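You operate a simulated robot arm through the tools that you are given. There is no shell and no other tool.

The job below is to be done with a simulated robot arm. You get a single attempt, and the scene is never put back.

TASK
Move the ball from the green tub to the blue board.
Fine: green lid on edge at the lid rest; blue cover waits between board and cup shelf, then goes back over the ball.

Only the result counts: the job must be done as asked and must still hold three seconds after the hand-in. Knocking over, shifting, dropping, spilling or breaking anything else fails it. Lids that push on must go on centred and level and be pressed home; caps that screw on are set level and turned clockwise until they are tight.

THE ROBOT
A 6-joint arm with a four-finger gripper, fixed in place. Base frame: the origin is on the floor under the middle of its stand, x ahead of it, y to its left, z up; the work surface is at about z = 0.85. Readings come in m, rad, newtons and seconds.
It reaches about 1.012 m from its shoulder. Its first joint turns from -2.897 to 2.897 rad. Payload 3.43 kg.
Tool frame: the origin (TCP) lies between the finger pads and is the grasp point; the fingertips stand 0.03 m ahead of it; z points along the fingers, y is the line along which they close. The gripper opens to 0.12 m; its body begins 0.085 m behind the TCP.
Orientation is that of the tool frame in the base frame, as [roll, pitch, yaw] about the fixed x, y, z axes, in that order (R = Rz(yaw) Ry(pitch) Rx(roll)). With the fingers straight down and closing along the base's y, the tool's x points along the base's -x, its y along +y and its z along -z.

THE INTERFACE
- The arm moves only by the tool apply_moves. Its argument "targets" is text: rows parted by semicolons, each of 7 numbers parted by spaces: the finger opening in m, from 0 to 0.12, then the shift along the base's x, y, z in m, then the turn, a rotation vector about the base's x, y, z in rad. In form: grip x y z ax ay az; .... A call has 1 to 20 rows; each row shifts and turns the commanded pose from where the row before left it. Each row takes 0.2 s and may step no farther than 0.05 m and 0.15 rad from the row before; otherwise, or with a gripper value out of range, the whole call is refused. A pose out of reach is approached as far as the arm can. The call stops where the force on the tool passes 40 N (or 10 N more than at its start, if that is more) or the arm is blocked; 0.2 s more then pass. The fingers move at their own pace (about 0.1362 m/s each) and stop on an object; they squeeze with about 26 N. The grip force told is the motor's: it shows also when the fingers shut on nothing. Time passes only in rows, and 0.2 s behind the last, so rows that do not move let the fingers close. It gives the time, the measured TCP pose, the force on the tool (base axes), the opening and the grip force at its end, in the units of the frame above (readings bear some noise), with the torque about the TCP (base axes, N m) and any sound that the robot's microphone picked up.
- Cameras (640 x 400 px; columns grow to the right, rows downward): "scene" is fixed at [0.2171, 0.5137, 1.6312]; the picture's right is [-0.65, -0.76, 0.00], its down [-0.60, 0.51, -0.62] and it looks along [0.47, -0.40, -0.79] (base axes); focal length 318 px, centre (320, 200). "wrist" rides on the gripper at [0.071, -0.017, -0.121] in the tool frame; the picture's right is [0.23, 0.97, 0.00], its down [-0.81, 0.19, -0.55] and it looks along [-0.54, 0.13, 0.83] (tool axes); focal length 275 px, centre (320, 200).
- grab_frame(camera): a new picture of that camera. The clock stands still meanwhile.
- measure_at(camera, pixels): for up to 12 pixels [column, row] of the newest picture of that camera ("zoom" is the newest enlarged one), the place [x, y, z] in the base frame of the surface seen there, good to about 0.002 m, but the place of the scene camera against the robot may be out by one fixed shift of up to 0.018 m in any direction. The clock stands still meanwhile.
- close_up(camera, box): a new picture of the part [left, top, right, bottom] of that camera's present view, enlarged. The clock stands still meanwhile.
- job_done(): hands the job in; it is judged then, once.

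Open the gripper and draw the arm clear of the work before you hand the job in, unless the task says otherwise.

The tools are called after ">>>" as a command line: name --argument value ..., lists and objects as JSON in quotes. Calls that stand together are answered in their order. apply_moves: Moves the arm, as the interface text tells. Its arguments: {"type":"object","properties":{"targets":{"type":"string"}},"required":["targets"]} The other tools are called the same way: grab_frame (camera) takes a picture; measure_at (camera, pixels) gives the place of the surface under pixels of a picture; close_up (camera, box) takes an enlarged picture of a part of a camera's view; job_done () hands the job in.

At the start:

```text
time_s: 0.0
tcp_pos: [0.5666, -0.0114, 1.2336]
tool_rot: [-3.14, 0.002, -3.141]
force: [0.6, -0.7, -0.5]
wrist_torque: [-0.01, 0.01, 0.0]
grip_width: 0.12
grasp_force: 0.0
```

scene: 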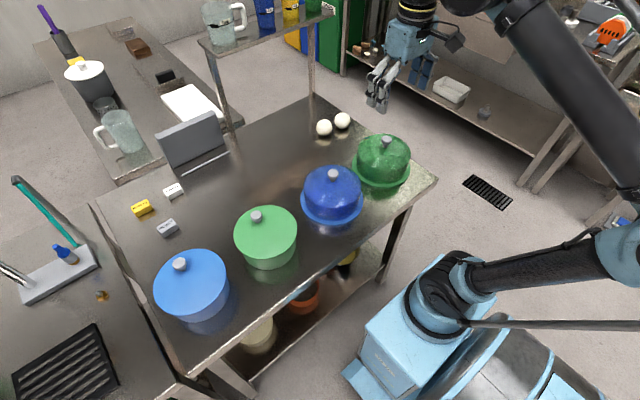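
wrist: 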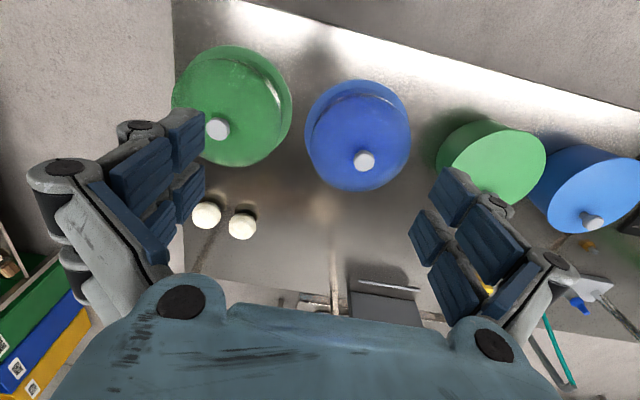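

The scene shows two tubs with lids (blue and light green), two boards with domed covers (blue, dark green), two loose white balls, and a grey rack near (190,140). I'll take close-ups to see details before moving.

>>> close_up --camera "scene" --box '[220, 100, 440, 280]'

>>> close_up --camera "scene" --box '[90, 60, 290, 250]'

>>> close_up --camera "scene" --box '[180, 0, 360, 150]'

>>> grab_frame --camera "wrist"

```text
2.22 times, centred on (330, 190) of scene
```

zoom: 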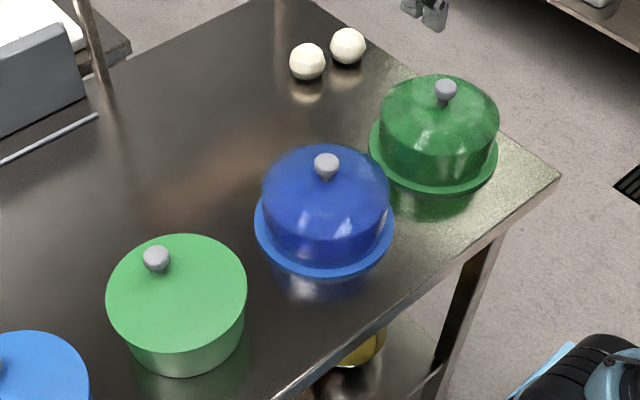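

```text
2.11 times, centred on (190, 155) of scene
```

zoom: 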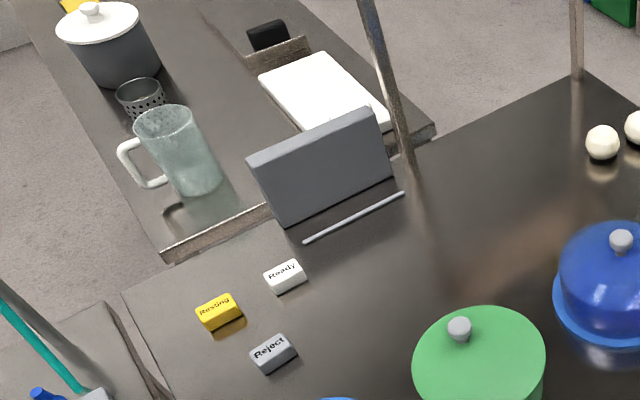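

```text
2.67 times, centred on (270, 75) of scene
```

zoom: 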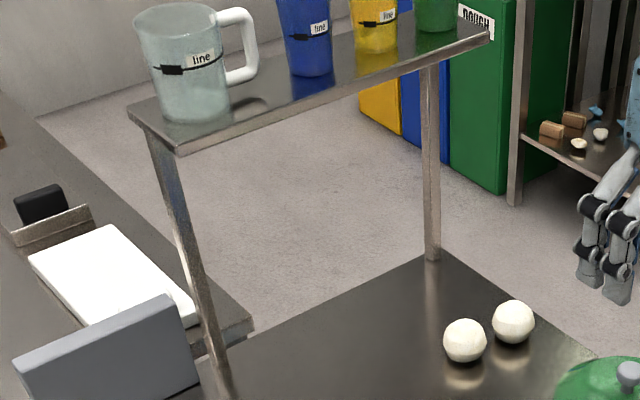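

```text
taken
```

wrist: 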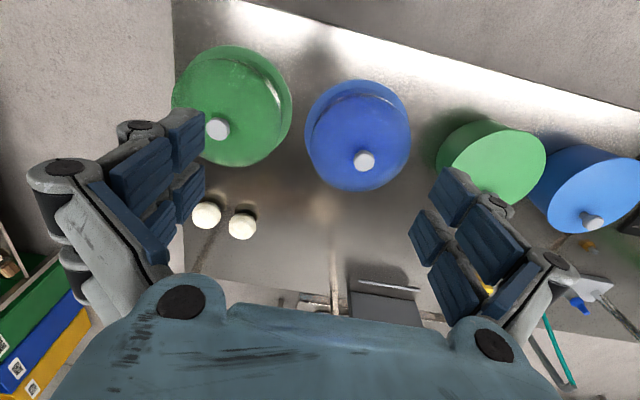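

Now I measure the key points with both cameras: knobs, tub rims, table, slab, rod, shelf posts, balls.

>>> measure_at --camera "scene" --pixels '[[333, 173], [256, 215], [386, 142], [180, 264], [324, 126], [342, 119], [270, 150], [190, 200], [363, 205], [302, 207], [334, 226], [338, 192]]'

>>> measure_at --camera "wrist" --pixels '[[364, 161], [217, 129], [207, 214], [242, 225], [592, 221], [320, 230], [290, 250], [490, 150], [385, 283], [358, 140], [310, 260], [400, 240]]'

>>> close_up --camera "scene" --box '[140, 90, 260, 190]'

```text
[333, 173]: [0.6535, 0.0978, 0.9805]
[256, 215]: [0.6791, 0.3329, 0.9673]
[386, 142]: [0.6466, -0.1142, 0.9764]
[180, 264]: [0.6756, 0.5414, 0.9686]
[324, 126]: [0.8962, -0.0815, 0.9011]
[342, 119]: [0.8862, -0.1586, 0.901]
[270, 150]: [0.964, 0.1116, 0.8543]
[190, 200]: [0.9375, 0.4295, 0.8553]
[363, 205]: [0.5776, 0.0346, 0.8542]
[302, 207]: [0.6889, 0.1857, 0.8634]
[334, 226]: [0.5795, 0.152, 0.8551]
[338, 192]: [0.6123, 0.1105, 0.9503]
```

```text
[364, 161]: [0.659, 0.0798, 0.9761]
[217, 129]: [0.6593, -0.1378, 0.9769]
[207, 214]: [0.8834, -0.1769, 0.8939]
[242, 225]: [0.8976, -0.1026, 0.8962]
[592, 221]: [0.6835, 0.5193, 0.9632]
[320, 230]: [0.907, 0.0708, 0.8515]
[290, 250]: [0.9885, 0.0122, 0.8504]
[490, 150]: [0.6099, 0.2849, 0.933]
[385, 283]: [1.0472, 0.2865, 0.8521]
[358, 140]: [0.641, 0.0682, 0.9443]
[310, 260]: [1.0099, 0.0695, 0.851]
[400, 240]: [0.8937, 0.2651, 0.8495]
```

```text
4.00 times, centred on (200, 140) of scene
```

zoom: 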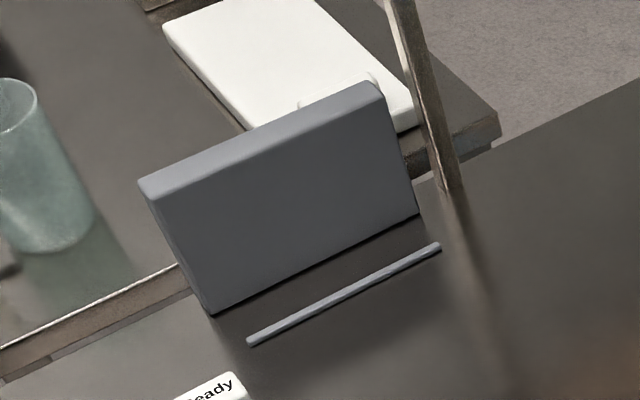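

The scene camera appears shifted ~0.018 m in y versus the wrist camera. I measure the rest's slab, rod and the shelf posts in the zoomed picture.

>>> measure_at --camera "zoom" --pixels '[[148, 190], [375, 88], [213, 308], [414, 213], [265, 200], [310, 250], [250, 341], [345, 293], [438, 247], [265, 160], [445, 185], [330, 270]]'

>>> close_up --camera "wrist" --box '[320, 240, 440, 330]'

```text
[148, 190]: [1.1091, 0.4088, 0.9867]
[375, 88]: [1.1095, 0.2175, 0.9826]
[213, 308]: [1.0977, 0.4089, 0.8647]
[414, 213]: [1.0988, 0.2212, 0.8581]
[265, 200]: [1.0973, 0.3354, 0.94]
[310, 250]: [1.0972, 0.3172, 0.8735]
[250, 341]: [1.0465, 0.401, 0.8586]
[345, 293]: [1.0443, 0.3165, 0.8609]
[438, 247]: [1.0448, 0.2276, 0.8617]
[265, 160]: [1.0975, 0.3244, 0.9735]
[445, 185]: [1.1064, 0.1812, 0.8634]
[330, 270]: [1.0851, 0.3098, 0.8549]
```

```text
4.44 times, centred on (380, 285) of wrist
```

zoom: 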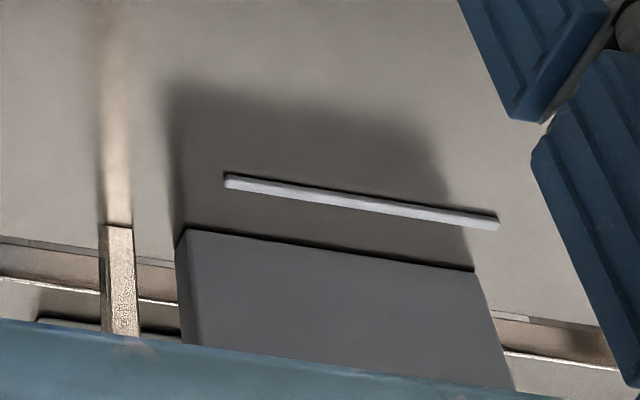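

Slab face is at x≈1.10, rod at x≈1.045, a groove about 5 cm wide. I look at the robot base (shoulder location) and the tub/cover rims.

>>> close_up --camera "scene" --box '[340, 230, 640, 400]'

>>> measure_at --camera "scene" --pixels '[[440, 300], [400, 330], [460, 270], [500, 260], [234, 235], [298, 235], [266, 208], [266, 254], [270, 235], [268, 268], [240, 250], [297, 258]]'

```text
2.13 times, centred on (490, 315) of scene
```

zoom: 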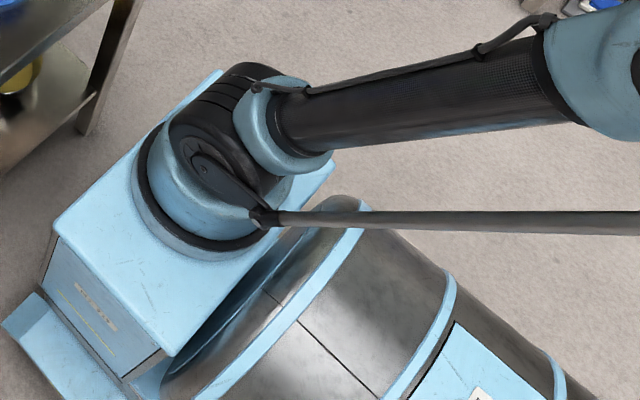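

```text
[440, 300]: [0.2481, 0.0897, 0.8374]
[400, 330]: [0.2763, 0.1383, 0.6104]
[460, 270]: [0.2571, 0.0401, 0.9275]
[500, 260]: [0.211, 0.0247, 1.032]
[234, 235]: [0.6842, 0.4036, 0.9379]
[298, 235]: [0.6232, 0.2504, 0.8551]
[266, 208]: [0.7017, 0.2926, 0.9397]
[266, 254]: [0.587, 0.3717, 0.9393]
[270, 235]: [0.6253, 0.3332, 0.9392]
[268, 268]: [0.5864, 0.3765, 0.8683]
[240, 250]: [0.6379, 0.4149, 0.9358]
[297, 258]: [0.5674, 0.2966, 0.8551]
```

The light-green lid's knob looks off-centre on its lid. I'll move the arm so that the wrist camera looks onto the green tub.

>>> apply_moves --targets "0.12 -0.0146 0.0389 -0.004 0 0 0; 0.12 -0.0146 0.0389 -0.004 0 0 0; 0.12 -0.0146 0.0389 -0.004 0 0 0; 0.12 -0.0146 0.0389 -0.004 0 0 0; 0.12 -0.0146 0.0389 -0.004 0 0 0; 0.12 -0.0146 0.0389 -0.004 0 0 0; 0.12 -0.0146 0.0389 -0.004 0 0 0; 0.12 -0.0146 0.0389 -0.004 0 0 0"

>>> grab_frame --camera "wrist"

>>> grab_frame --camera "scene"

```text
time_s: 1.8
tcp_pos: [0.4359, 0.3022, 1.2057]
tool_rot: [3.141, 0.014, 3.141]
force: [-0.3, -0.2, -0.4]
wrist_torque: [0.03, -0.02, 0.02]
grip_width: 0.1198
grasp_force: 0.1
```

```text
taken
```

wrist: 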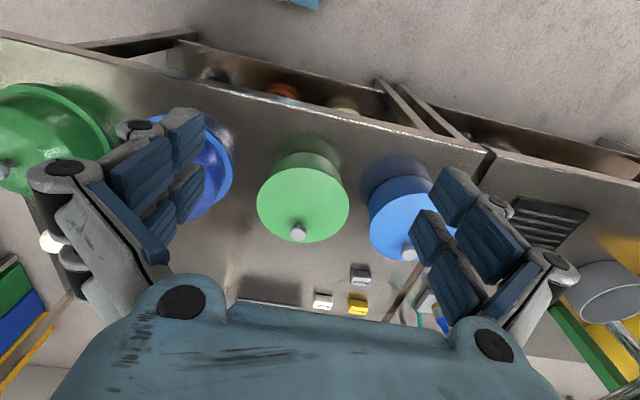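

```text
taken
```

scene: 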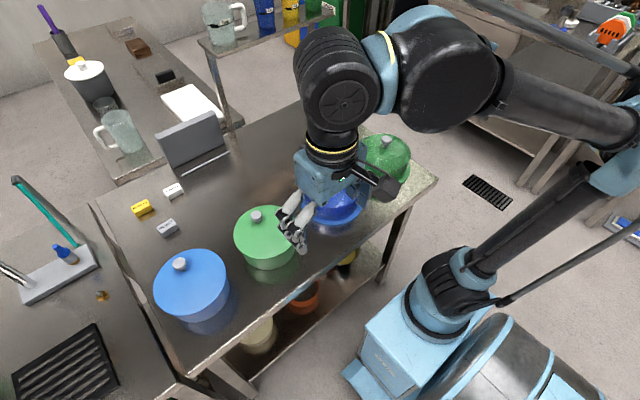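

The green lid is at about (303,205) in the wrist view with its knob at (297,230), clearly off-centre. I'll let it settle and zoom in to measure.

>>> apply_moves --targets "0.12 0 0 0 0 0 0; 0.12 0 0 0 0 0 0"

>>> close_up --camera "wrist" --box '[240, 130, 370, 260]'

```text
time_s: 2.4
tcp_pos: [0.4356, 0.3012, 1.2065]
tool_rot: [3.14, 0.014, 3.141]
force: [0.1, -0.3, -0.3]
wrist_torque: [-0.02, 0.01, 0.0]
grip_width: 0.12
grasp_force: 0.1
```

```text
3.08 times, centred on (305, 195) of wrist
```

zoom: 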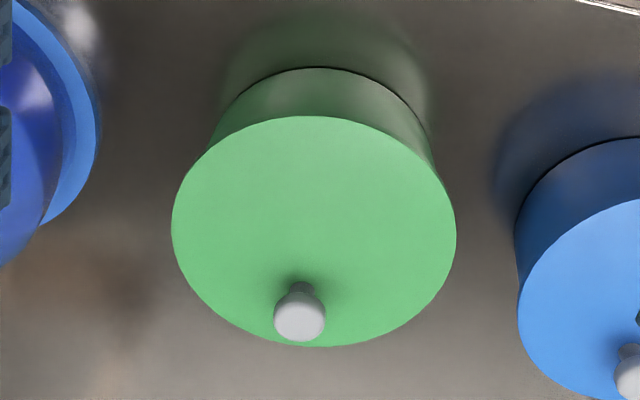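

Now I measure rim points on the lid and the knob in the zoom (lid ellipse left 173, right 456, top 117, bottom 346; knob at (300,320)).

>>> measure_at --camera "zoom" --pixels '[[176, 230], [453, 235], [315, 119], [320, 344], [220, 155], [415, 160], [220, 310], [420, 305], [300, 288], [300, 318], [275, 318], [325, 318]]'

>>> measure_at --camera "wrist" --pixels '[[297, 165], [300, 156], [410, 250], [395, 195], [358, 275], [322, 300], [357, 300], [270, 300], [220, 185], [200, 180], [232, 165], [60, 120]]'

```text
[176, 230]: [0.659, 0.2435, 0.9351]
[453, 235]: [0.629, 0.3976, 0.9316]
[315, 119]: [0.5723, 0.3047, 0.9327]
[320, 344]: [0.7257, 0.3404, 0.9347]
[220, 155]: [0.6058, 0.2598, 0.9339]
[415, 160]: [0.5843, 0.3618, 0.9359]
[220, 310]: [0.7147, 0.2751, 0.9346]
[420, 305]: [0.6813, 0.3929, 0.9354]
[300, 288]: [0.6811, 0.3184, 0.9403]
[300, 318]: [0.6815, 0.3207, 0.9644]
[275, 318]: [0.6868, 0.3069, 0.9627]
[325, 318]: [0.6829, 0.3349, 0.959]
```

```text
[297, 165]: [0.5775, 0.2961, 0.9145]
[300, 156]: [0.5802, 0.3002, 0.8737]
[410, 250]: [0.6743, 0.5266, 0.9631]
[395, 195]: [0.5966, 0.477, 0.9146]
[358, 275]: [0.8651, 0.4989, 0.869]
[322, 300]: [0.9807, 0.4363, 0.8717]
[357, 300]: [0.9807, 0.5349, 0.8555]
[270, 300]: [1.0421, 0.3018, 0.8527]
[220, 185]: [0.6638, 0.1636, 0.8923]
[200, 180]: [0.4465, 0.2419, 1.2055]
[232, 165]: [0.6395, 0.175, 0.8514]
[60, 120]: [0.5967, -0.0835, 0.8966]
```

Lid centre ≈ (0.647, 0.322), diameter ≈ 0.158, top z≈0.934; knob is near (0.684, 0.320, 0.965). Now I measure the shelf, posts, and the blue/green board rims in the scene picture.

>>> measure_at --camera "scene" --pixels '[[201, 42], [218, 53], [334, 12], [235, 128], [226, 100], [312, 85], [217, 25], [268, 30], [290, 15], [245, 40], [310, 18], [225, 60]]'

>>> close_up --camera "scene" --box '[260, 130, 420, 260]'

```text
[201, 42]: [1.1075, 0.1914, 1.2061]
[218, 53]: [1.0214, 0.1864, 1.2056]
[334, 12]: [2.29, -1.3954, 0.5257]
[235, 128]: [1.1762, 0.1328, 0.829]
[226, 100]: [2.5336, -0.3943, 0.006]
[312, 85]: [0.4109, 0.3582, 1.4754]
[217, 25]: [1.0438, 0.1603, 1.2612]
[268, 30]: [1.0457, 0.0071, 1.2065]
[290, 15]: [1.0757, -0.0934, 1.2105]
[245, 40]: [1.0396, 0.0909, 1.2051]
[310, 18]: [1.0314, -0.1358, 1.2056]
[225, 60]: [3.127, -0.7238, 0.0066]
```

```text
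3.08 times, centred on (340, 195) of scene
```

zoom: 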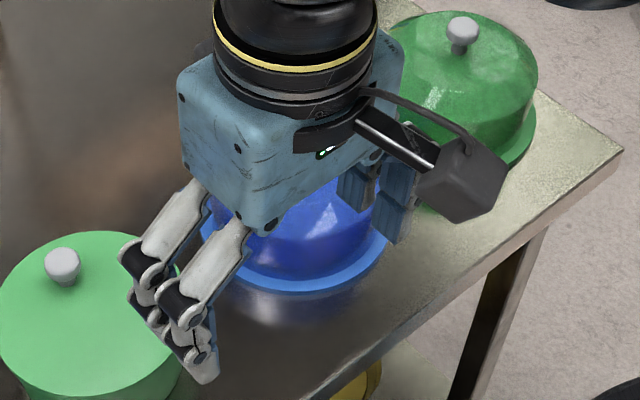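

The gripper is a box with two finger pairs and a side camera. I move above the green lid's knob at a safe height and check how well commanded and measured poses agree.

>>> apply_moves --targets "0.12 0.039 0.0033 -0.0167 0 0 0; 0.12 0.039 0.0033 -0.0167 0 0 0; 0.12 0.039 0.0033 -0.0167 0 0 0; 0.12 0.039 0.0033 -0.0167 0 0 0; 0.12 0.039 0.0033 -0.0167 0 0 0; 0.12 0.039 0.0033 -0.0167 0 0 0; 0.12 0 0 0 0 0 0"

>>> grab_frame --camera "wrist"

>>> grab_frame --camera "scene"

```text
time_s: 4.0
tcp_pos: [0.6708, 0.3189, 1.1061]
tool_rot: [-3.14, 0.012, -3.141]
force: [-0.7, 0.3, 1.4]
wrist_torque: [-0.03, -0.05, 0.02]
grip_width: 0.1202
grasp_force: 0.0
```

```text
taken
```

wrist: 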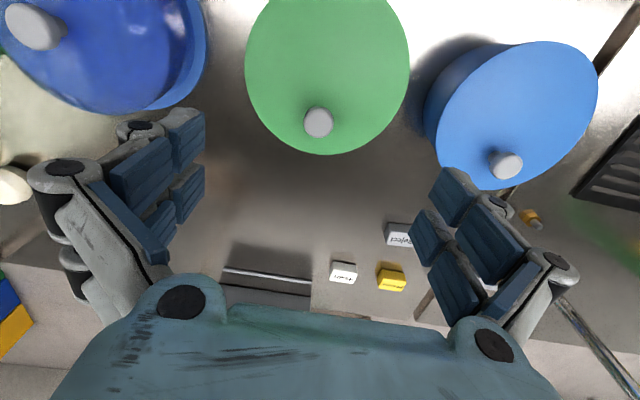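

```text
taken
```

scene: 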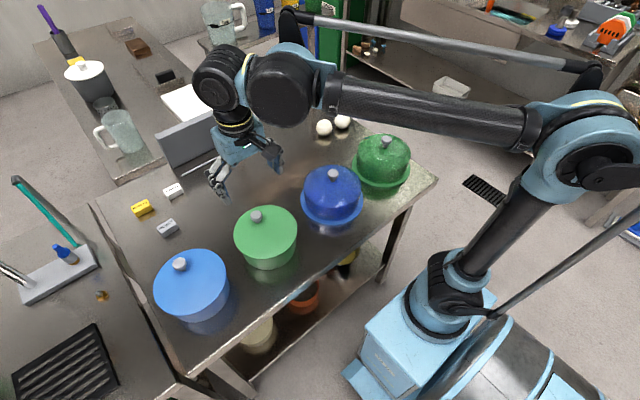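

TCP measured 0.671 in x (commanded 0.684): a small steady offset I'll compensate by feedback. I measure the knob again from here at (318,122), as well as the lid rim, and the blue dome.

>>> close_up --camera "wrist" --box '[240, 0, 420, 160]'

>>> measure_at --camera "wrist" --pixels '[[318, 121], [306, 121], [331, 121], [318, 108], [318, 134], [247, 85], [407, 75], [330, 152], [225, 271], [308, 281], [265, 290], [265, 298]]'

```text
2.50 times, centred on (330, 80) of wrist
```

zoom: 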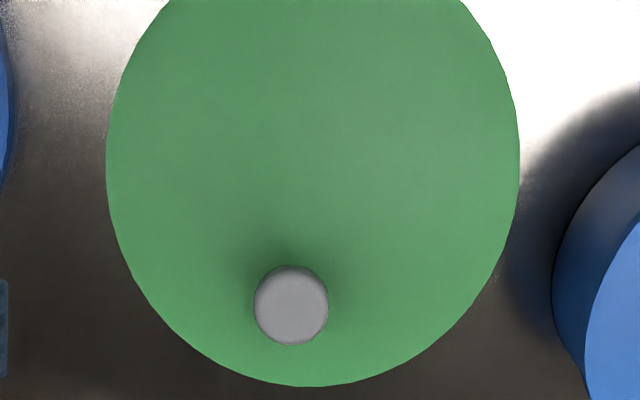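

```text
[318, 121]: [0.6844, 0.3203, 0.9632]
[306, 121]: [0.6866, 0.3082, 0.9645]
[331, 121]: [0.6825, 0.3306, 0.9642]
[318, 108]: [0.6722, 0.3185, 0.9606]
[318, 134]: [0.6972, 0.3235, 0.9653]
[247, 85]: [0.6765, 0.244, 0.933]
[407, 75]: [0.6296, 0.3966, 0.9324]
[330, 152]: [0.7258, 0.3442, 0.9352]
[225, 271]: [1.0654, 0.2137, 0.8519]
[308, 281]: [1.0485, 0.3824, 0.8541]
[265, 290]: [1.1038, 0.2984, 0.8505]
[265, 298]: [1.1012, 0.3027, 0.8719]
```

Knob centre ≈ (0.685, 0.320), top ≈ 0.965, lid surface ≈ 0.934. I'll descend towards TCP z≈0.971 (tips 7 mm above the lid) in two steps with feedback.

>>> apply_moves --targets "0.08 0.0047 0.0003 -0.03 0 0 0; 0.08 0.0047 0.0003 -0.03 0 0 0; 0.08 0.0047 0.0003 -0.03 0 0.012 0; 0.08 0 0 0 0 0 0; 0.08 0 0 0 0 0 0"

>>> grab_frame --camera "wrist"

```text
time_s: 5.2
tcp_pos: [0.6828, 0.3186, 1.0187]
tool_rot: [-3.14, 0.001, -3.141]
force: [0.3, -0.5, 0.2]
wrist_torque: [0.0, 0.0, 0.02]
grip_width: 0.0798
grasp_force: 0.1
```

```text
taken
```

wrist: 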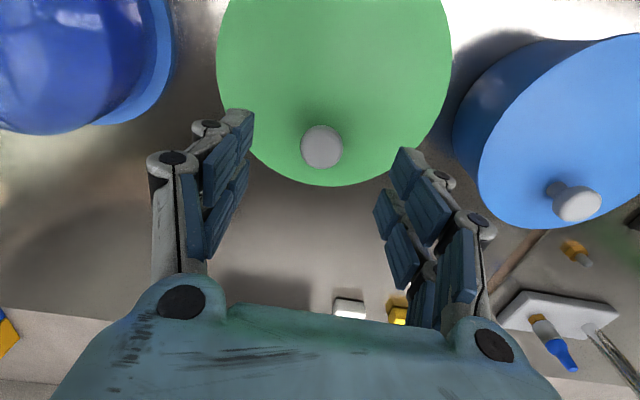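

Aligned: knob at (321,147) converging to the TCP. I descend the remaining 0.047 m to z≈0.971.

>>> apply_moves --targets "0.07 0.001 0.0005 -0.016 0 0 0; 0.07 0.001 0.0005 -0.016 0 0 0; 0.07 0 0.0005 -0.012 0 0 0; 0.07 0 0 -0.003 0 0 0; 0.07 0 0 0 0 0 0"

>>> grab_frame --camera "wrist"

>>> close_up --camera "scene" --box '[180, 140, 320, 280]'

```text
time_s: 6.4
tcp_pos: [0.687, 0.3208, 0.9702]
tool_rot: [-3.142, 0.003, 3.141]
force: [0.4, 0.1, 0.0]
wrist_torque: [0.01, 0.03, -0.02]
grip_width: 0.0701
grasp_force: 0.1
```

```text
taken
```

wrist: 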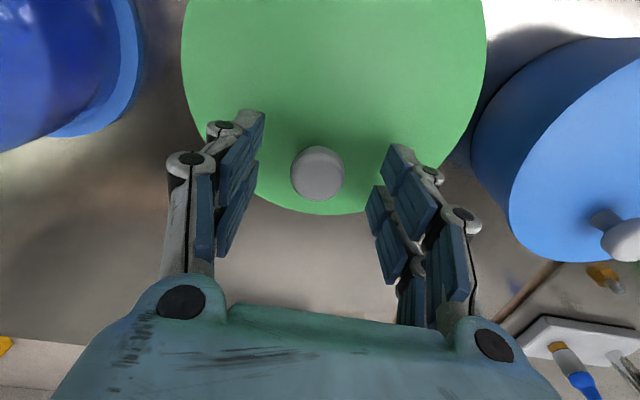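

```text
2.86 times, centred on (250, 210) of scene
```

zoom: 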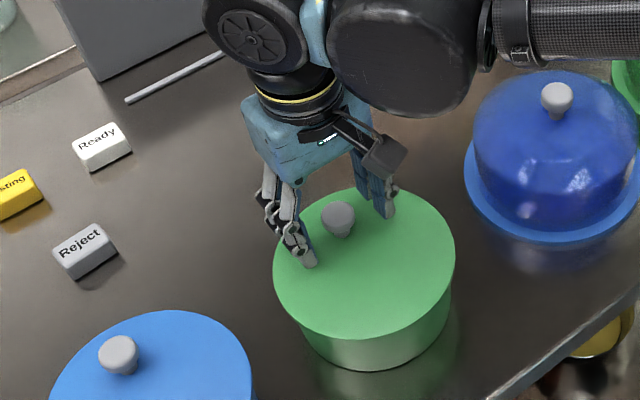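

Fingers straddle the knob (at (318,172) between pads). I close the fingers and hold for several rows.

>>> apply_moves --targets "0.0 0 0 0 0 0 0; 0.0 0 0 0 0 0 0; 0.0 0 0 0 0 0 0; 0.0 0 0 0 0 0 0"

>>> grab_frame --camera "wrist"

```text
time_s: 7.4
tcp_pos: [0.6866, 0.3216, 0.9711]
tool_rot: [-3.14, 0.002, -3.141]
force: [-0.1, -0.9, -0.3]
wrist_torque: [0.0, -0.04, -0.04]
grip_width: 0.0267
grasp_force: 25.5
```

```text
taken
```

wrist: 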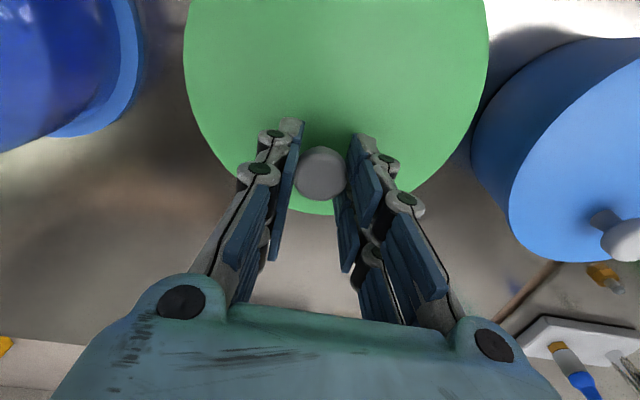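

Gripped at 26.7 mm width with 25.5 N. I lift very gently by 1 cm and watch the force for a tight lid.

>>> apply_moves --targets "0.0 0 0 0.003 0 0 0; 0.0 0 0 0.003 0 0 0; 0.0 0 0 0.004 0 0 0; 0.0 0 0 0 0 0 0"

>>> grab_frame --camera "wrist"

>>> close_up --camera "scene" --box '[180, 140, 320, 280]'

```text
time_s: 8.4
tcp_pos: [0.6861, 0.3226, 0.9802]
tool_rot: [-3.142, 0.002, -3.142]
force: [0.5, 0.2, -0.2]
wrist_torque: [-0.02, -0.04, 0.02]
grip_width: 0.0269
grasp_force: 25.6
```

```text
taken
```

wrist: 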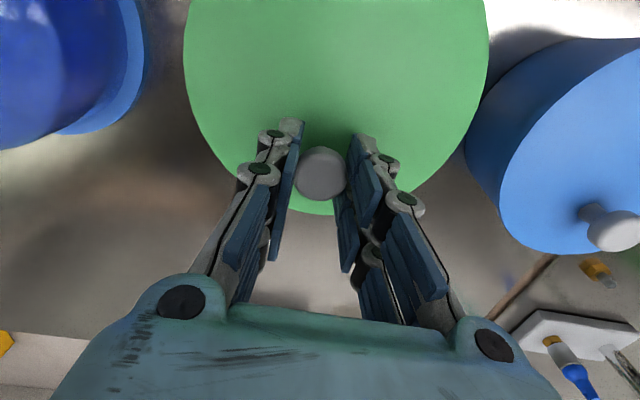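

```text
2.86 times, centred on (250, 210) of scene
```

zoom: 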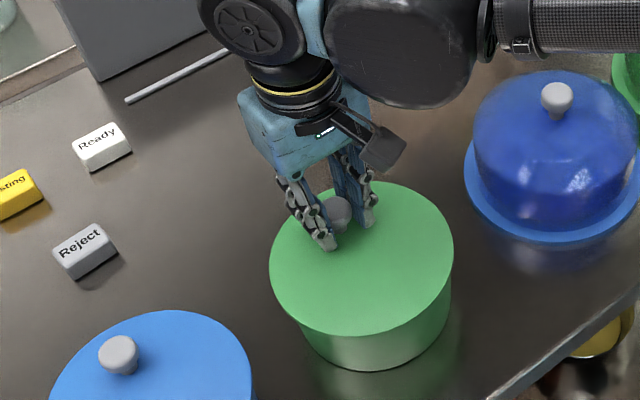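

The lid rises with the gripper with negligible force and the tub stays put. I lift further by 0.12 m and inspect.

>>> apply_moves --targets "0.0 0 0 0.01 0 0 0; 0.0 0 0 0.02 0 0 0; 0.0 0 0 0.03 0 0 0; 0.0 0 0 0.03 0 0 0; 0.0 0 0 0.03 0 0 0; 0.0 0 0 0 0 0 0"

>>> grab_frame --camera "wrist"

>>> grab_frame --camera "scene"

>>> close_up --camera "scene" --box '[180, 120, 340, 280]'

```text
time_s: 9.8
tcp_pos: [0.6868, 0.3203, 1.1013]
tool_rot: [-3.14, 0.001, -3.141]
force: [0.1, 0.0, -1.2]
wrist_torque: [0.02, -0.03, 0.04]
grip_width: 0.0269
grasp_force: 25.7
```

```text
taken
```

wrist: 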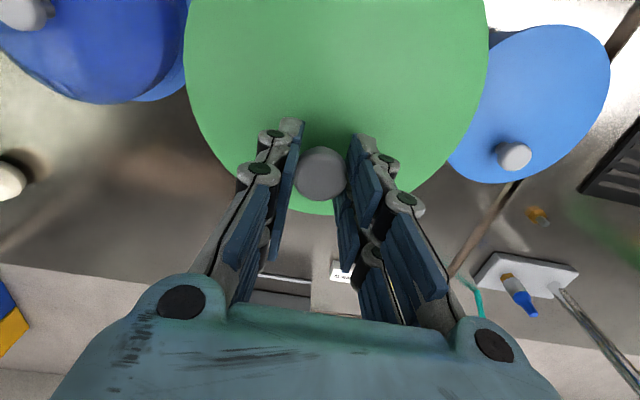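

```text
taken
```

scene: 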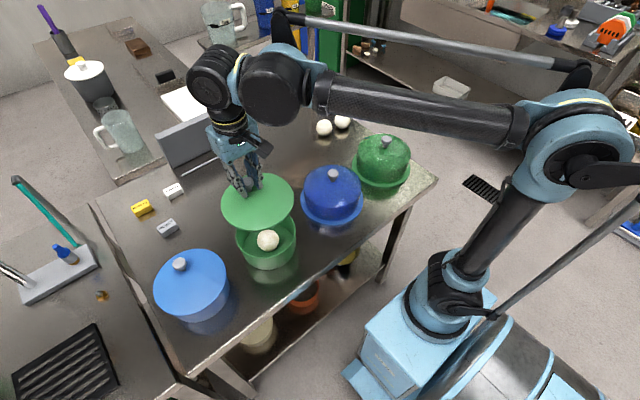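

```text
2.50 times, centred on (260, 200) of scene
```

zoom: 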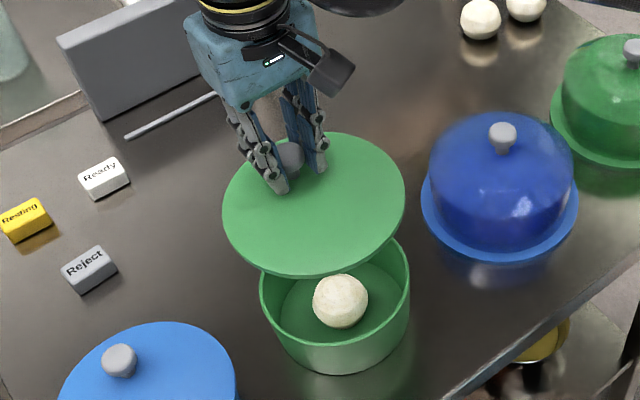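

The lid (thin flat disc) is off, ball visible in the tub at (268,240). I'll now begin tilting the tool forward (rotation about −y), moving toward the rest, and check midway.

>>> apply_moves --targets "0.0 0.02 -0.003 0.012 0 -0.09 0; 0.0 0.02 -0.003 0.012 0 -0.13 0; 0.0 0.02 -0.003 0.012 0 -0.13 0; 0.0 0.02 -0.003 0.012 0 -0.13 0; 0.0 0.02 -0.003 0 0 -0.13 0; 0.0 0 0 0 0 0 0"

>>> grab_frame --camera "scene"

>>> grab_frame --camera "wrist"

```text
time_s: 11.2
tcp_pos: [0.784, 0.3071, 1.1486]
tool_rot: [3.141, 0.613, -3.141]
force: [0.2, -1.2, -0.7]
wrist_torque: [0.0, 0.04, -0.02]
grip_width: 0.0271
grasp_force: 26.0
```

```text
taken
```

scene: 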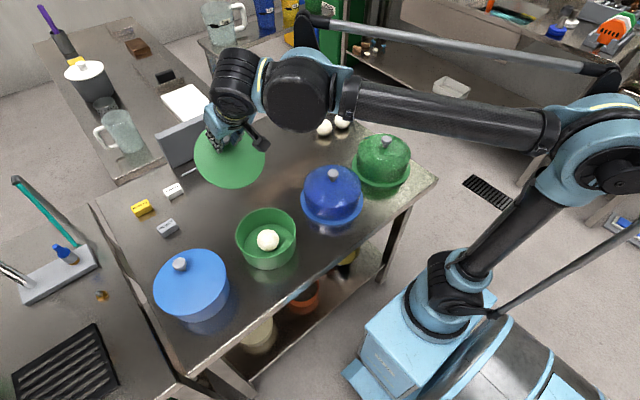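

```text
taken
```

wrist: 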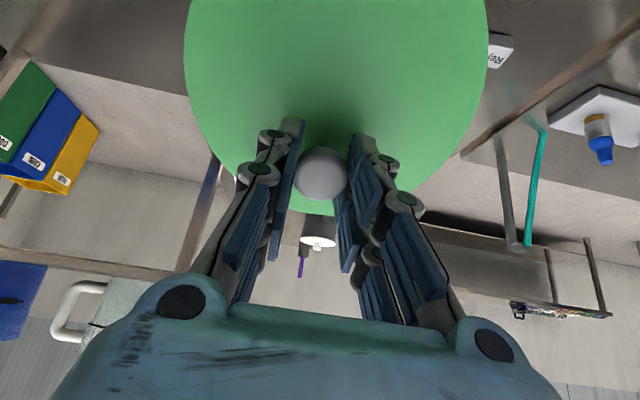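

Lid is held firmly and tilt works (pitch 0.613). I continue the tilt to pitch ≈1.356 while moving forward to x≈0.93.

>>> apply_moves --targets "0.0 0.025 -0.002 -0.005 0 -0.124 0; 0.0 0.025 -0.002 -0.005 0 -0.124 0; 0.0 0.025 -0.002 -0.005 0 -0.124 0; 0.0 0.025 -0.002 -0.005 0 -0.124 0; 0.0 0.025 -0.002 -0.005 0 -0.124 0; 0.0 0.025 -0.002 -0.005 0 -0.124 0; 0.0 0 0 0 0 0 0"

>>> grab_frame --camera "scene"

>>> grab_frame --camera "wrist"

```text
time_s: 12.8
tcp_pos: [0.9366, 0.2965, 1.1182]
tool_rot: [3.14, 1.356, 3.14]
force: [-0.2, -0.7, -0.2]
wrist_torque: [-0.01, 0.05, 0.03]
grip_width: 0.0269
grasp_force: 26.5
```

```text
taken
```

scene: 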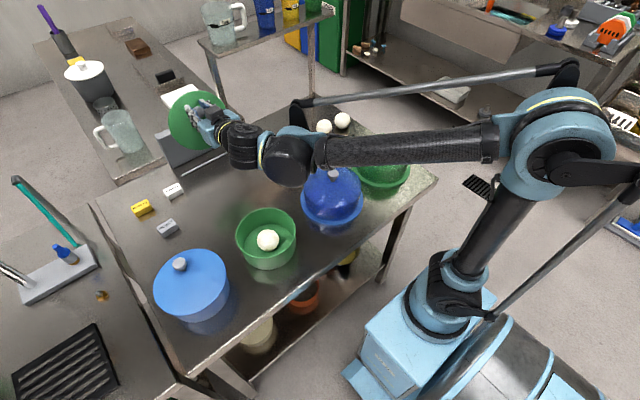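

```text
taken
```

wrist: 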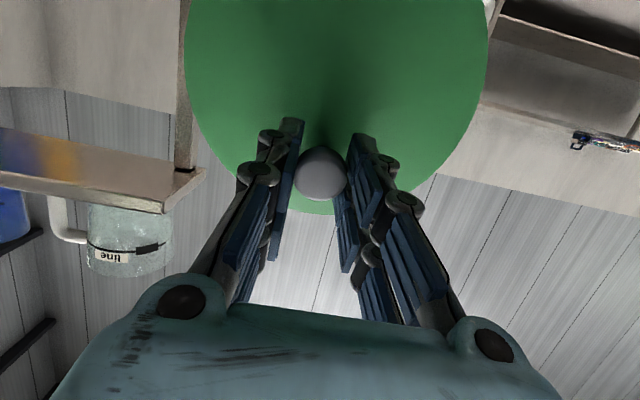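

Pose is as planned. I advance to x≈1.045, z≈1.04 (lid bottom ≈0.915, above the rod) and check the lid relative to slab and rod.

>>> apply_moves --targets "0.0 0.027 0 -0.02 0 0 0; 0.0 0.027 0 -0.02 0 0 0; 0.0 0.027 -0.001 -0.02 0 0 0; 0.0 0.027 -0.001 -0.018 0 0 0; 0.0 0 0 0 0 0 0; 0.0 0 0 0 0 0 0"

>>> grab_frame --camera "scene"

>>> grab_frame --camera "wrist"

>>> close_up --camera "scene" --box '[140, 80, 270, 190]'

```text
time_s: 14.2
tcp_pos: [1.0443, 0.2934, 1.0396]
tool_rot: [3.141, 1.352, 3.14]
force: [0.1, 0.2, -0.1]
wrist_torque: [0.0, 0.02, -0.02]
grip_width: 0.0269
grasp_force: 25.8
```

```text
taken
```

scene: 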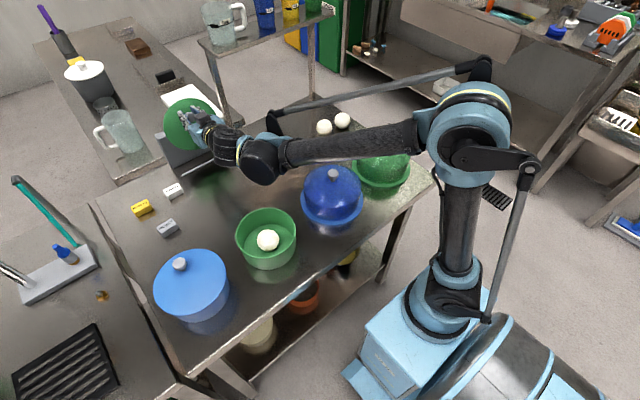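

```text
taken
```

wrist: 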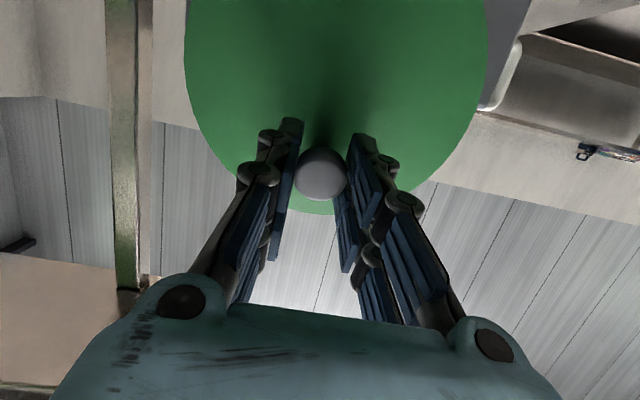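

```text
3.64 times, centred on (205, 135) of scene
```

zoom: 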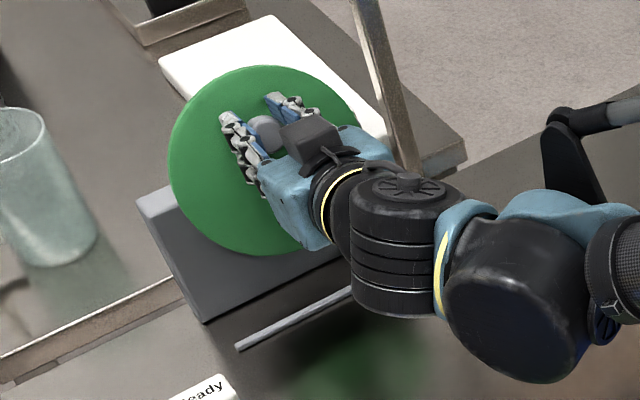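

The lid hangs above the groove. A dark box appears at zoom (310,140); I measure it, the lid rim, slab and rod all in the same camera for relative distances.

>>> measure_at --camera "zoom" --pixels '[[310, 140], [300, 125], [172, 170], [262, 252], [200, 90], [270, 70], [340, 85], [237, 347], [300, 315], [140, 205], [205, 318], [220, 245]]'

>>> measure_at --camera "wrist" --pixels '[[320, 50], [200, 50], [470, 50], [320, 5], [500, 60], [320, 170], [320, 213], [190, 5], [485, 5], [515, 20]]'

```text
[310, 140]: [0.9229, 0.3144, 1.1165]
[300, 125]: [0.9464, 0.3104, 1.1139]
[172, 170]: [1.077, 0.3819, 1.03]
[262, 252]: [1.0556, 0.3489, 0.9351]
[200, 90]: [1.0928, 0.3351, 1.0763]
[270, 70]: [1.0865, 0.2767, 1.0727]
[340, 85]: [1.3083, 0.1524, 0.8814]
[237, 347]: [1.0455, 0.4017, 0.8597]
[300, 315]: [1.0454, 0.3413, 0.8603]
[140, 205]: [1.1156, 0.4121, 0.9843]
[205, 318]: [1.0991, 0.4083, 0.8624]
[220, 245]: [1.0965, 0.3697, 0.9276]
```

```text
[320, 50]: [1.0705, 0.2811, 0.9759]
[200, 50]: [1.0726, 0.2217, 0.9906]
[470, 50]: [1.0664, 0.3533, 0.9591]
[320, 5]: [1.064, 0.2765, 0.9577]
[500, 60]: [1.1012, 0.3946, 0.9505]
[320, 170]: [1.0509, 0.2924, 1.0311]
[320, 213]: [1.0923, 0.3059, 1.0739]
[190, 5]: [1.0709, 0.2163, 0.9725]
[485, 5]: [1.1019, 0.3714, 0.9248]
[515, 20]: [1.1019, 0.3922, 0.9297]
```

Lid relative to slab and rod agrees with the plan (rod x≈1.050, slab face x≈1.101 true). I move to x≈1.050 and descend to TCP z≈0.985, leaving ~7 mm under the lid.

>>> apply_moves --targets "0.0 0.0055 0.001 -0.01 0 -0.003 0; 0.0 0 0.001 -0.015 0 0 0; 0.0 0 0 -0.015 0 0 0; 0.0 0 0 -0.012 0 0 0; 0.0 0 0 0 0 0 0; 0.0 0 0 0 0 0 0"

>>> close_up --camera "scene" --box '[140, 80, 270, 190]'

>>> grab_frame --camera "wrist"

```text
time_s: 15.6
tcp_pos: [1.0482, 0.2953, 0.9896]
tool_rot: [3.14, 1.358, 3.139]
force: [-22.8, 1.0, 6.6]
wrist_torque: [0.02, -0.11, 0.05]
grip_width: 0.027
grasp_force: 26.3
```

```text
3.64 times, centred on (205, 135) of scene
```

zoom: 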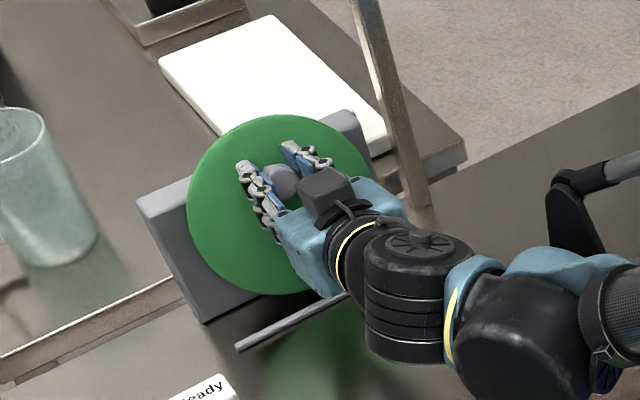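

```text
taken
```

wrist: 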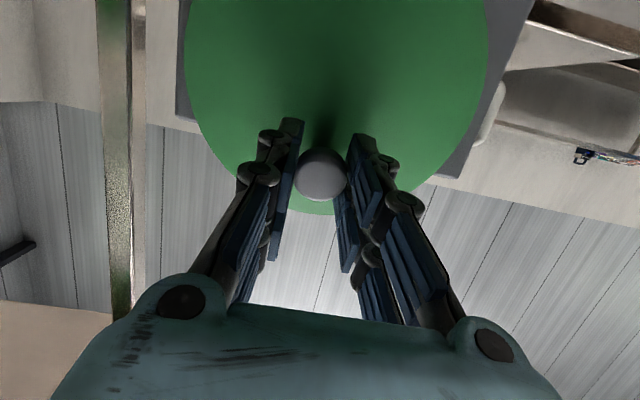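

Contact with the slab's top edge (−23 N in x) earlier than expected: the lid has a thicker underside plug. I back off 9 mm in x, and make the lid steeper (pitch→1.406).

>>> apply_moves --targets "0.0 -0.009 0 0.002 0 0 0; 0.0 0 0 0 0 -0.048 0; 0.0 0 0 0 0 0 0"

>>> close_up --camera "scene" --box '[140, 80, 270, 190]'

>>> grab_frame --camera "wrist"

```text
time_s: 16.4
tcp_pos: [1.0409, 0.2952, 0.9902]
tool_rot: [3.137, 1.407, 3.138]
force: [0.1, -0.1, -0.6]
wrist_torque: [-0.04, 0.0, 0.0]
grip_width: 0.0269
grasp_force: 25.5
```

```text
3.64 times, centred on (205, 135) of scene
```

zoom: 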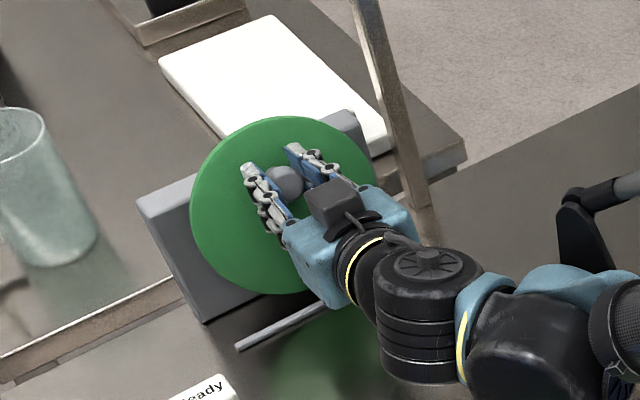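

```text
taken
```

wrist: 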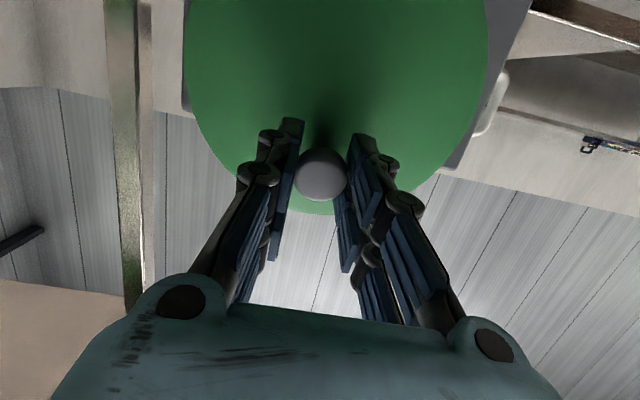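

Free again (force ~0), pitch 1.407. I descend 10 mm slowly, keeping x≈1.042 between rod and slab.

>>> apply_moves --targets "0.0 0.001 0 -0.004 0 0 0; 0.0 0 0 -0.003 0 0 0; 0.0 0 0 -0.003 0 0 0; 0.0 0 0 0 0 0 0"

>>> close_up --camera "scene" --box '[140, 80, 270, 190]'

```text
time_s: 17.4
tcp_pos: [1.0409, 0.2958, 0.9794]
tool_rot: [3.14, 1.406, 3.139]
force: [0.5, -0.3, -1.2]
wrist_torque: [0.0, 0.03, 0.04]
grip_width: 0.0267
grasp_force: 25.6
```

```text
3.64 times, centred on (205, 135) of scene
```

zoom: 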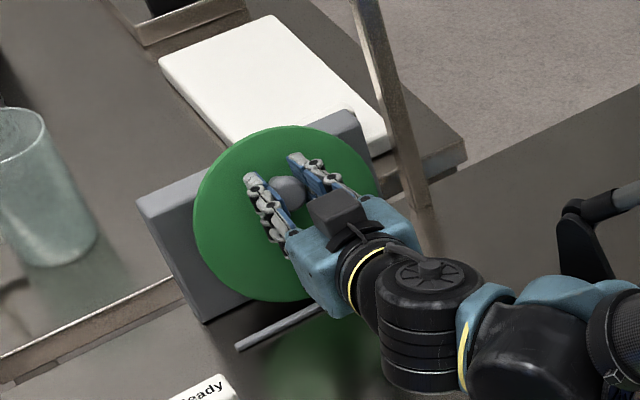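

Still no contact (fz≈0). I continue down in 1 mm steps, 3 mm total, then read the force.

>>> apply_moves --targets "0.0 0 0 -0.001 0 0 0; 0.0 0 0 -0.001 0 0 0; 0.0 0 0 -0.001 0 0 0; 0.0 0 0 0 0 0 0"

```text
time_s: 18.4
tcp_pos: [1.041, 0.2945, 0.9771]
tool_rot: [3.141, 1.406, 3.139]
force: [0.7, 0.3, -1.6]
wrist_torque: [0.02, 0.03, 0.02]
grip_width: 0.027
grasp_force: 26.1
```

>>> apply_moves --targets "0.0 0 0 -0.001 0 0 0; 0.0 0 0 -0.001 0 0 0; 0.0 0 0 -0.001 0 0 0; 0.0 0 0 0 0 0 0"

>>> close_up --camera "scene" --box '[140, 80, 270, 190]'

>>> close_up --camera "wrist" --box '[160, 0, 520, 225]'

```text
time_s: 19.4
tcp_pos: [1.0403, 0.2949, 0.9768]
tool_rot: [3.14, 1.407, 3.139]
force: [0.9, 0.5, 25.5]
wrist_torque: [-0.02, -0.73, -0.01]
grip_width: 0.0268
grasp_force: 25.6
```

```text
3.64 times, centred on (205, 135) of scene
```

zoom: 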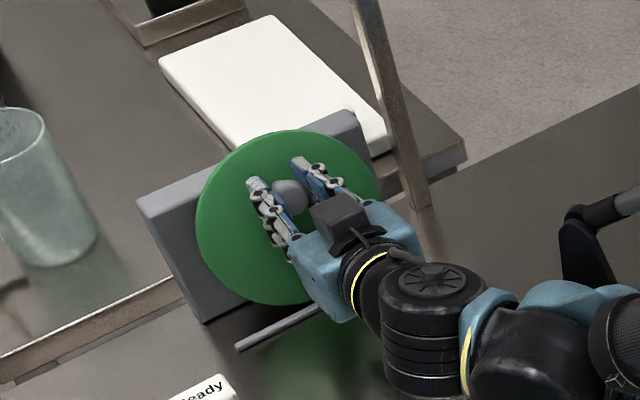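

```text
1.78 times, centred on (340, 112) of wrist
```

zoom: 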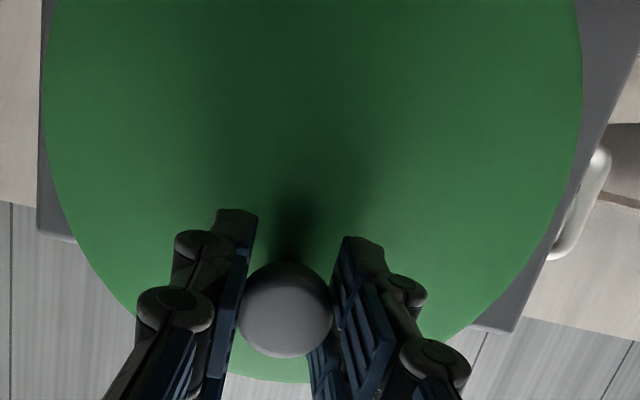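

Table contact at TCP z=0.9768 (as predicted, so the edge is on the table, not the rod). I relieve by ~3 mm then slide toward the slab in 1.5 mm steps.

>>> apply_moves --targets "0.0 0 0 0.003 0 0 0; 0.0 0.0015 0 0 0 0 0; 0.0 0.0015 0 0 0 0 0; 0.0 0 0 0 0 0 0"

```text
time_s: 20.4
tcp_pos: [1.0433, 0.2953, 0.9763]
tool_rot: [3.137, 1.405, 3.138]
force: [-0.1, 0.2, -1.4]
wrist_torque: [-0.02, 0.03, 0.0]
grip_width: 0.027
grasp_force: 25.7
```

No contact yet at x=1.0433. I continue 3 mm more toward the slab.

>>> apply_moves --targets "0.0 0.001 0 0 0 0 0; 0.0 0.001 0 0 0 0 0; 0.0 0.001 0 0 0 0 0; 0.0 0 0 0 0 0 0"

```text
time_s: 21.4
tcp_pos: [1.0464, 0.296, 0.9755]
tool_rot: [3.141, 1.404, 3.138]
force: [-4.1, -0.2, 0.1]
wrist_torque: [0.0, 0.02, 0.02]
grip_width: 0.027
grasp_force: 25.5
```

Light slab contact (−4 N) at x=1.0464. I lower 1 mm to seat the edge on the table, then check.

>>> apply_moves --targets "0.0 0 0 -0.001 0 0 0; 0.0 0 0 0 0 0 0"

>>> close_up --camera "scene" --box '[140, 80, 270, 190]'

```text
time_s: 22.0
tcp_pos: [1.0465, 0.2958, 0.9765]
tool_rot: [3.14, 1.408, 3.137]
force: [-7.8, 0.9, 2.2]
wrist_torque: [0.01, -0.16, 0.02]
grip_width: 0.0268
grasp_force: 25.9
```

```text
3.64 times, centred on (205, 135) of scene
```

zoom: 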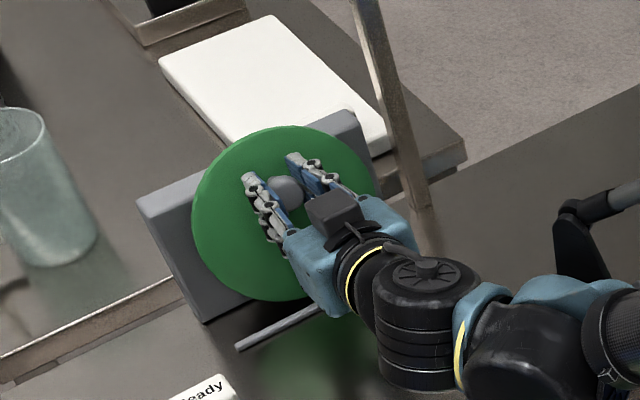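

Edge on the table and leaning on the slab with light forces. I open the fingers slowly.

>>> apply_moves --targets "0.028 0 0 0 0 0 0; 0.031 0 0 0 0 0 0; 0.036 0 0 0 0 0 0; 0.045 0 0 0 0 0 0; 0.055 0 0 0 0 0 0; 0.06 0 0 0 0 0 0"

>>> close_up --camera "scene" --box '[140, 80, 270, 190]'

>>> grab_frame --camera "wrist"

```text
time_s: 23.4
tcp_pos: [1.0461, 0.2957, 0.9763]
tool_rot: [3.141, 1.404, 3.138]
force: [-0.5, 0.9, 0.0]
wrist_torque: [0.0, 0.0, 0.02]
grip_width: 0.0601
grasp_force: 0.1
```

```text
3.64 times, centred on (205, 135) of scene
```

zoom: 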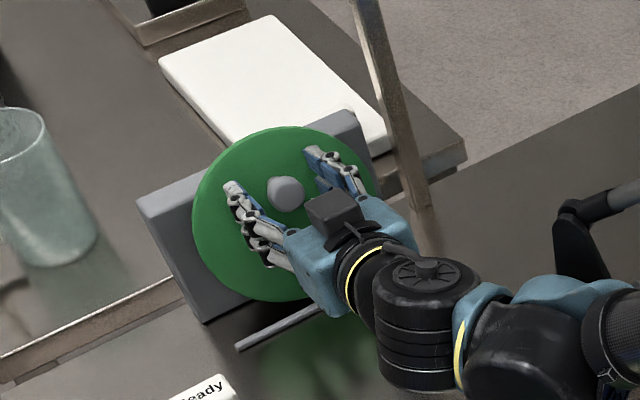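

```text
taken
```

wrist: 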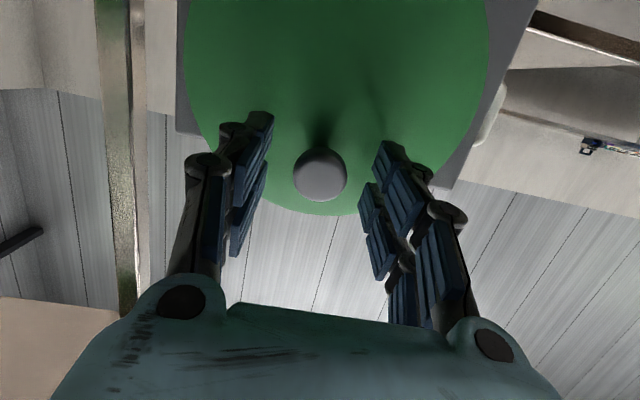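

The lid stands on its own, knob at (319,174) unchanged. I retreat backward along the tool axis, slowly at first.

>>> apply_moves --targets "0.06 -0.01 0 0.0017 0 0 0; 0.065 -0.02 0 0.0033 0 0 0; 0.07 -0.03 0 0.005 0 0 0; 0.08 -0.03 0 0.008 0 0 0; 0.08 -0.03 0 0.015 0 0 0; 0.08 -0.03 0 0.02 0 0 0"

>>> grab_frame --camera "wrist"

>>> close_up --camera "scene" --box '[140, 80, 270, 190]'

```text
time_s: 24.8
tcp_pos: [0.8983, 0.294, 1.0324]
tool_rot: [3.141, 1.404, -3.141]
force: [1.3, -0.4, -1.1]
wrist_torque: [-0.01, 0.0, -0.01]
grip_width: 0.0799
grasp_force: 0.1
```

```text
taken
```

wrist: 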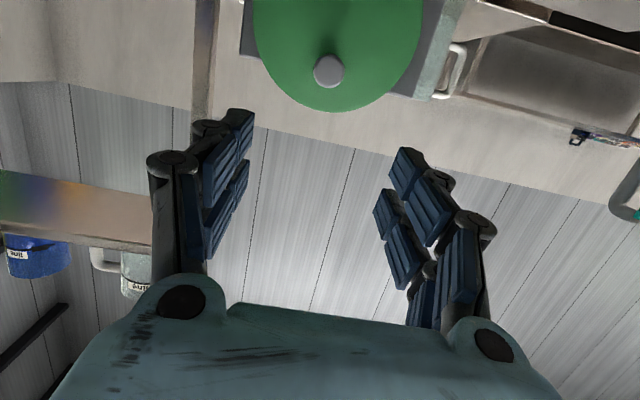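

```text
3.64 times, centred on (205, 135) of scene
```

zoom: 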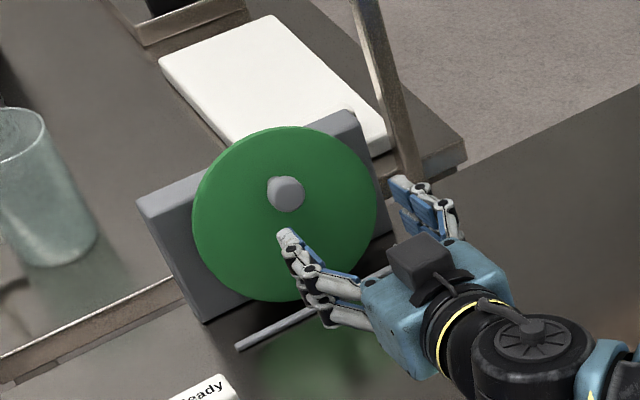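

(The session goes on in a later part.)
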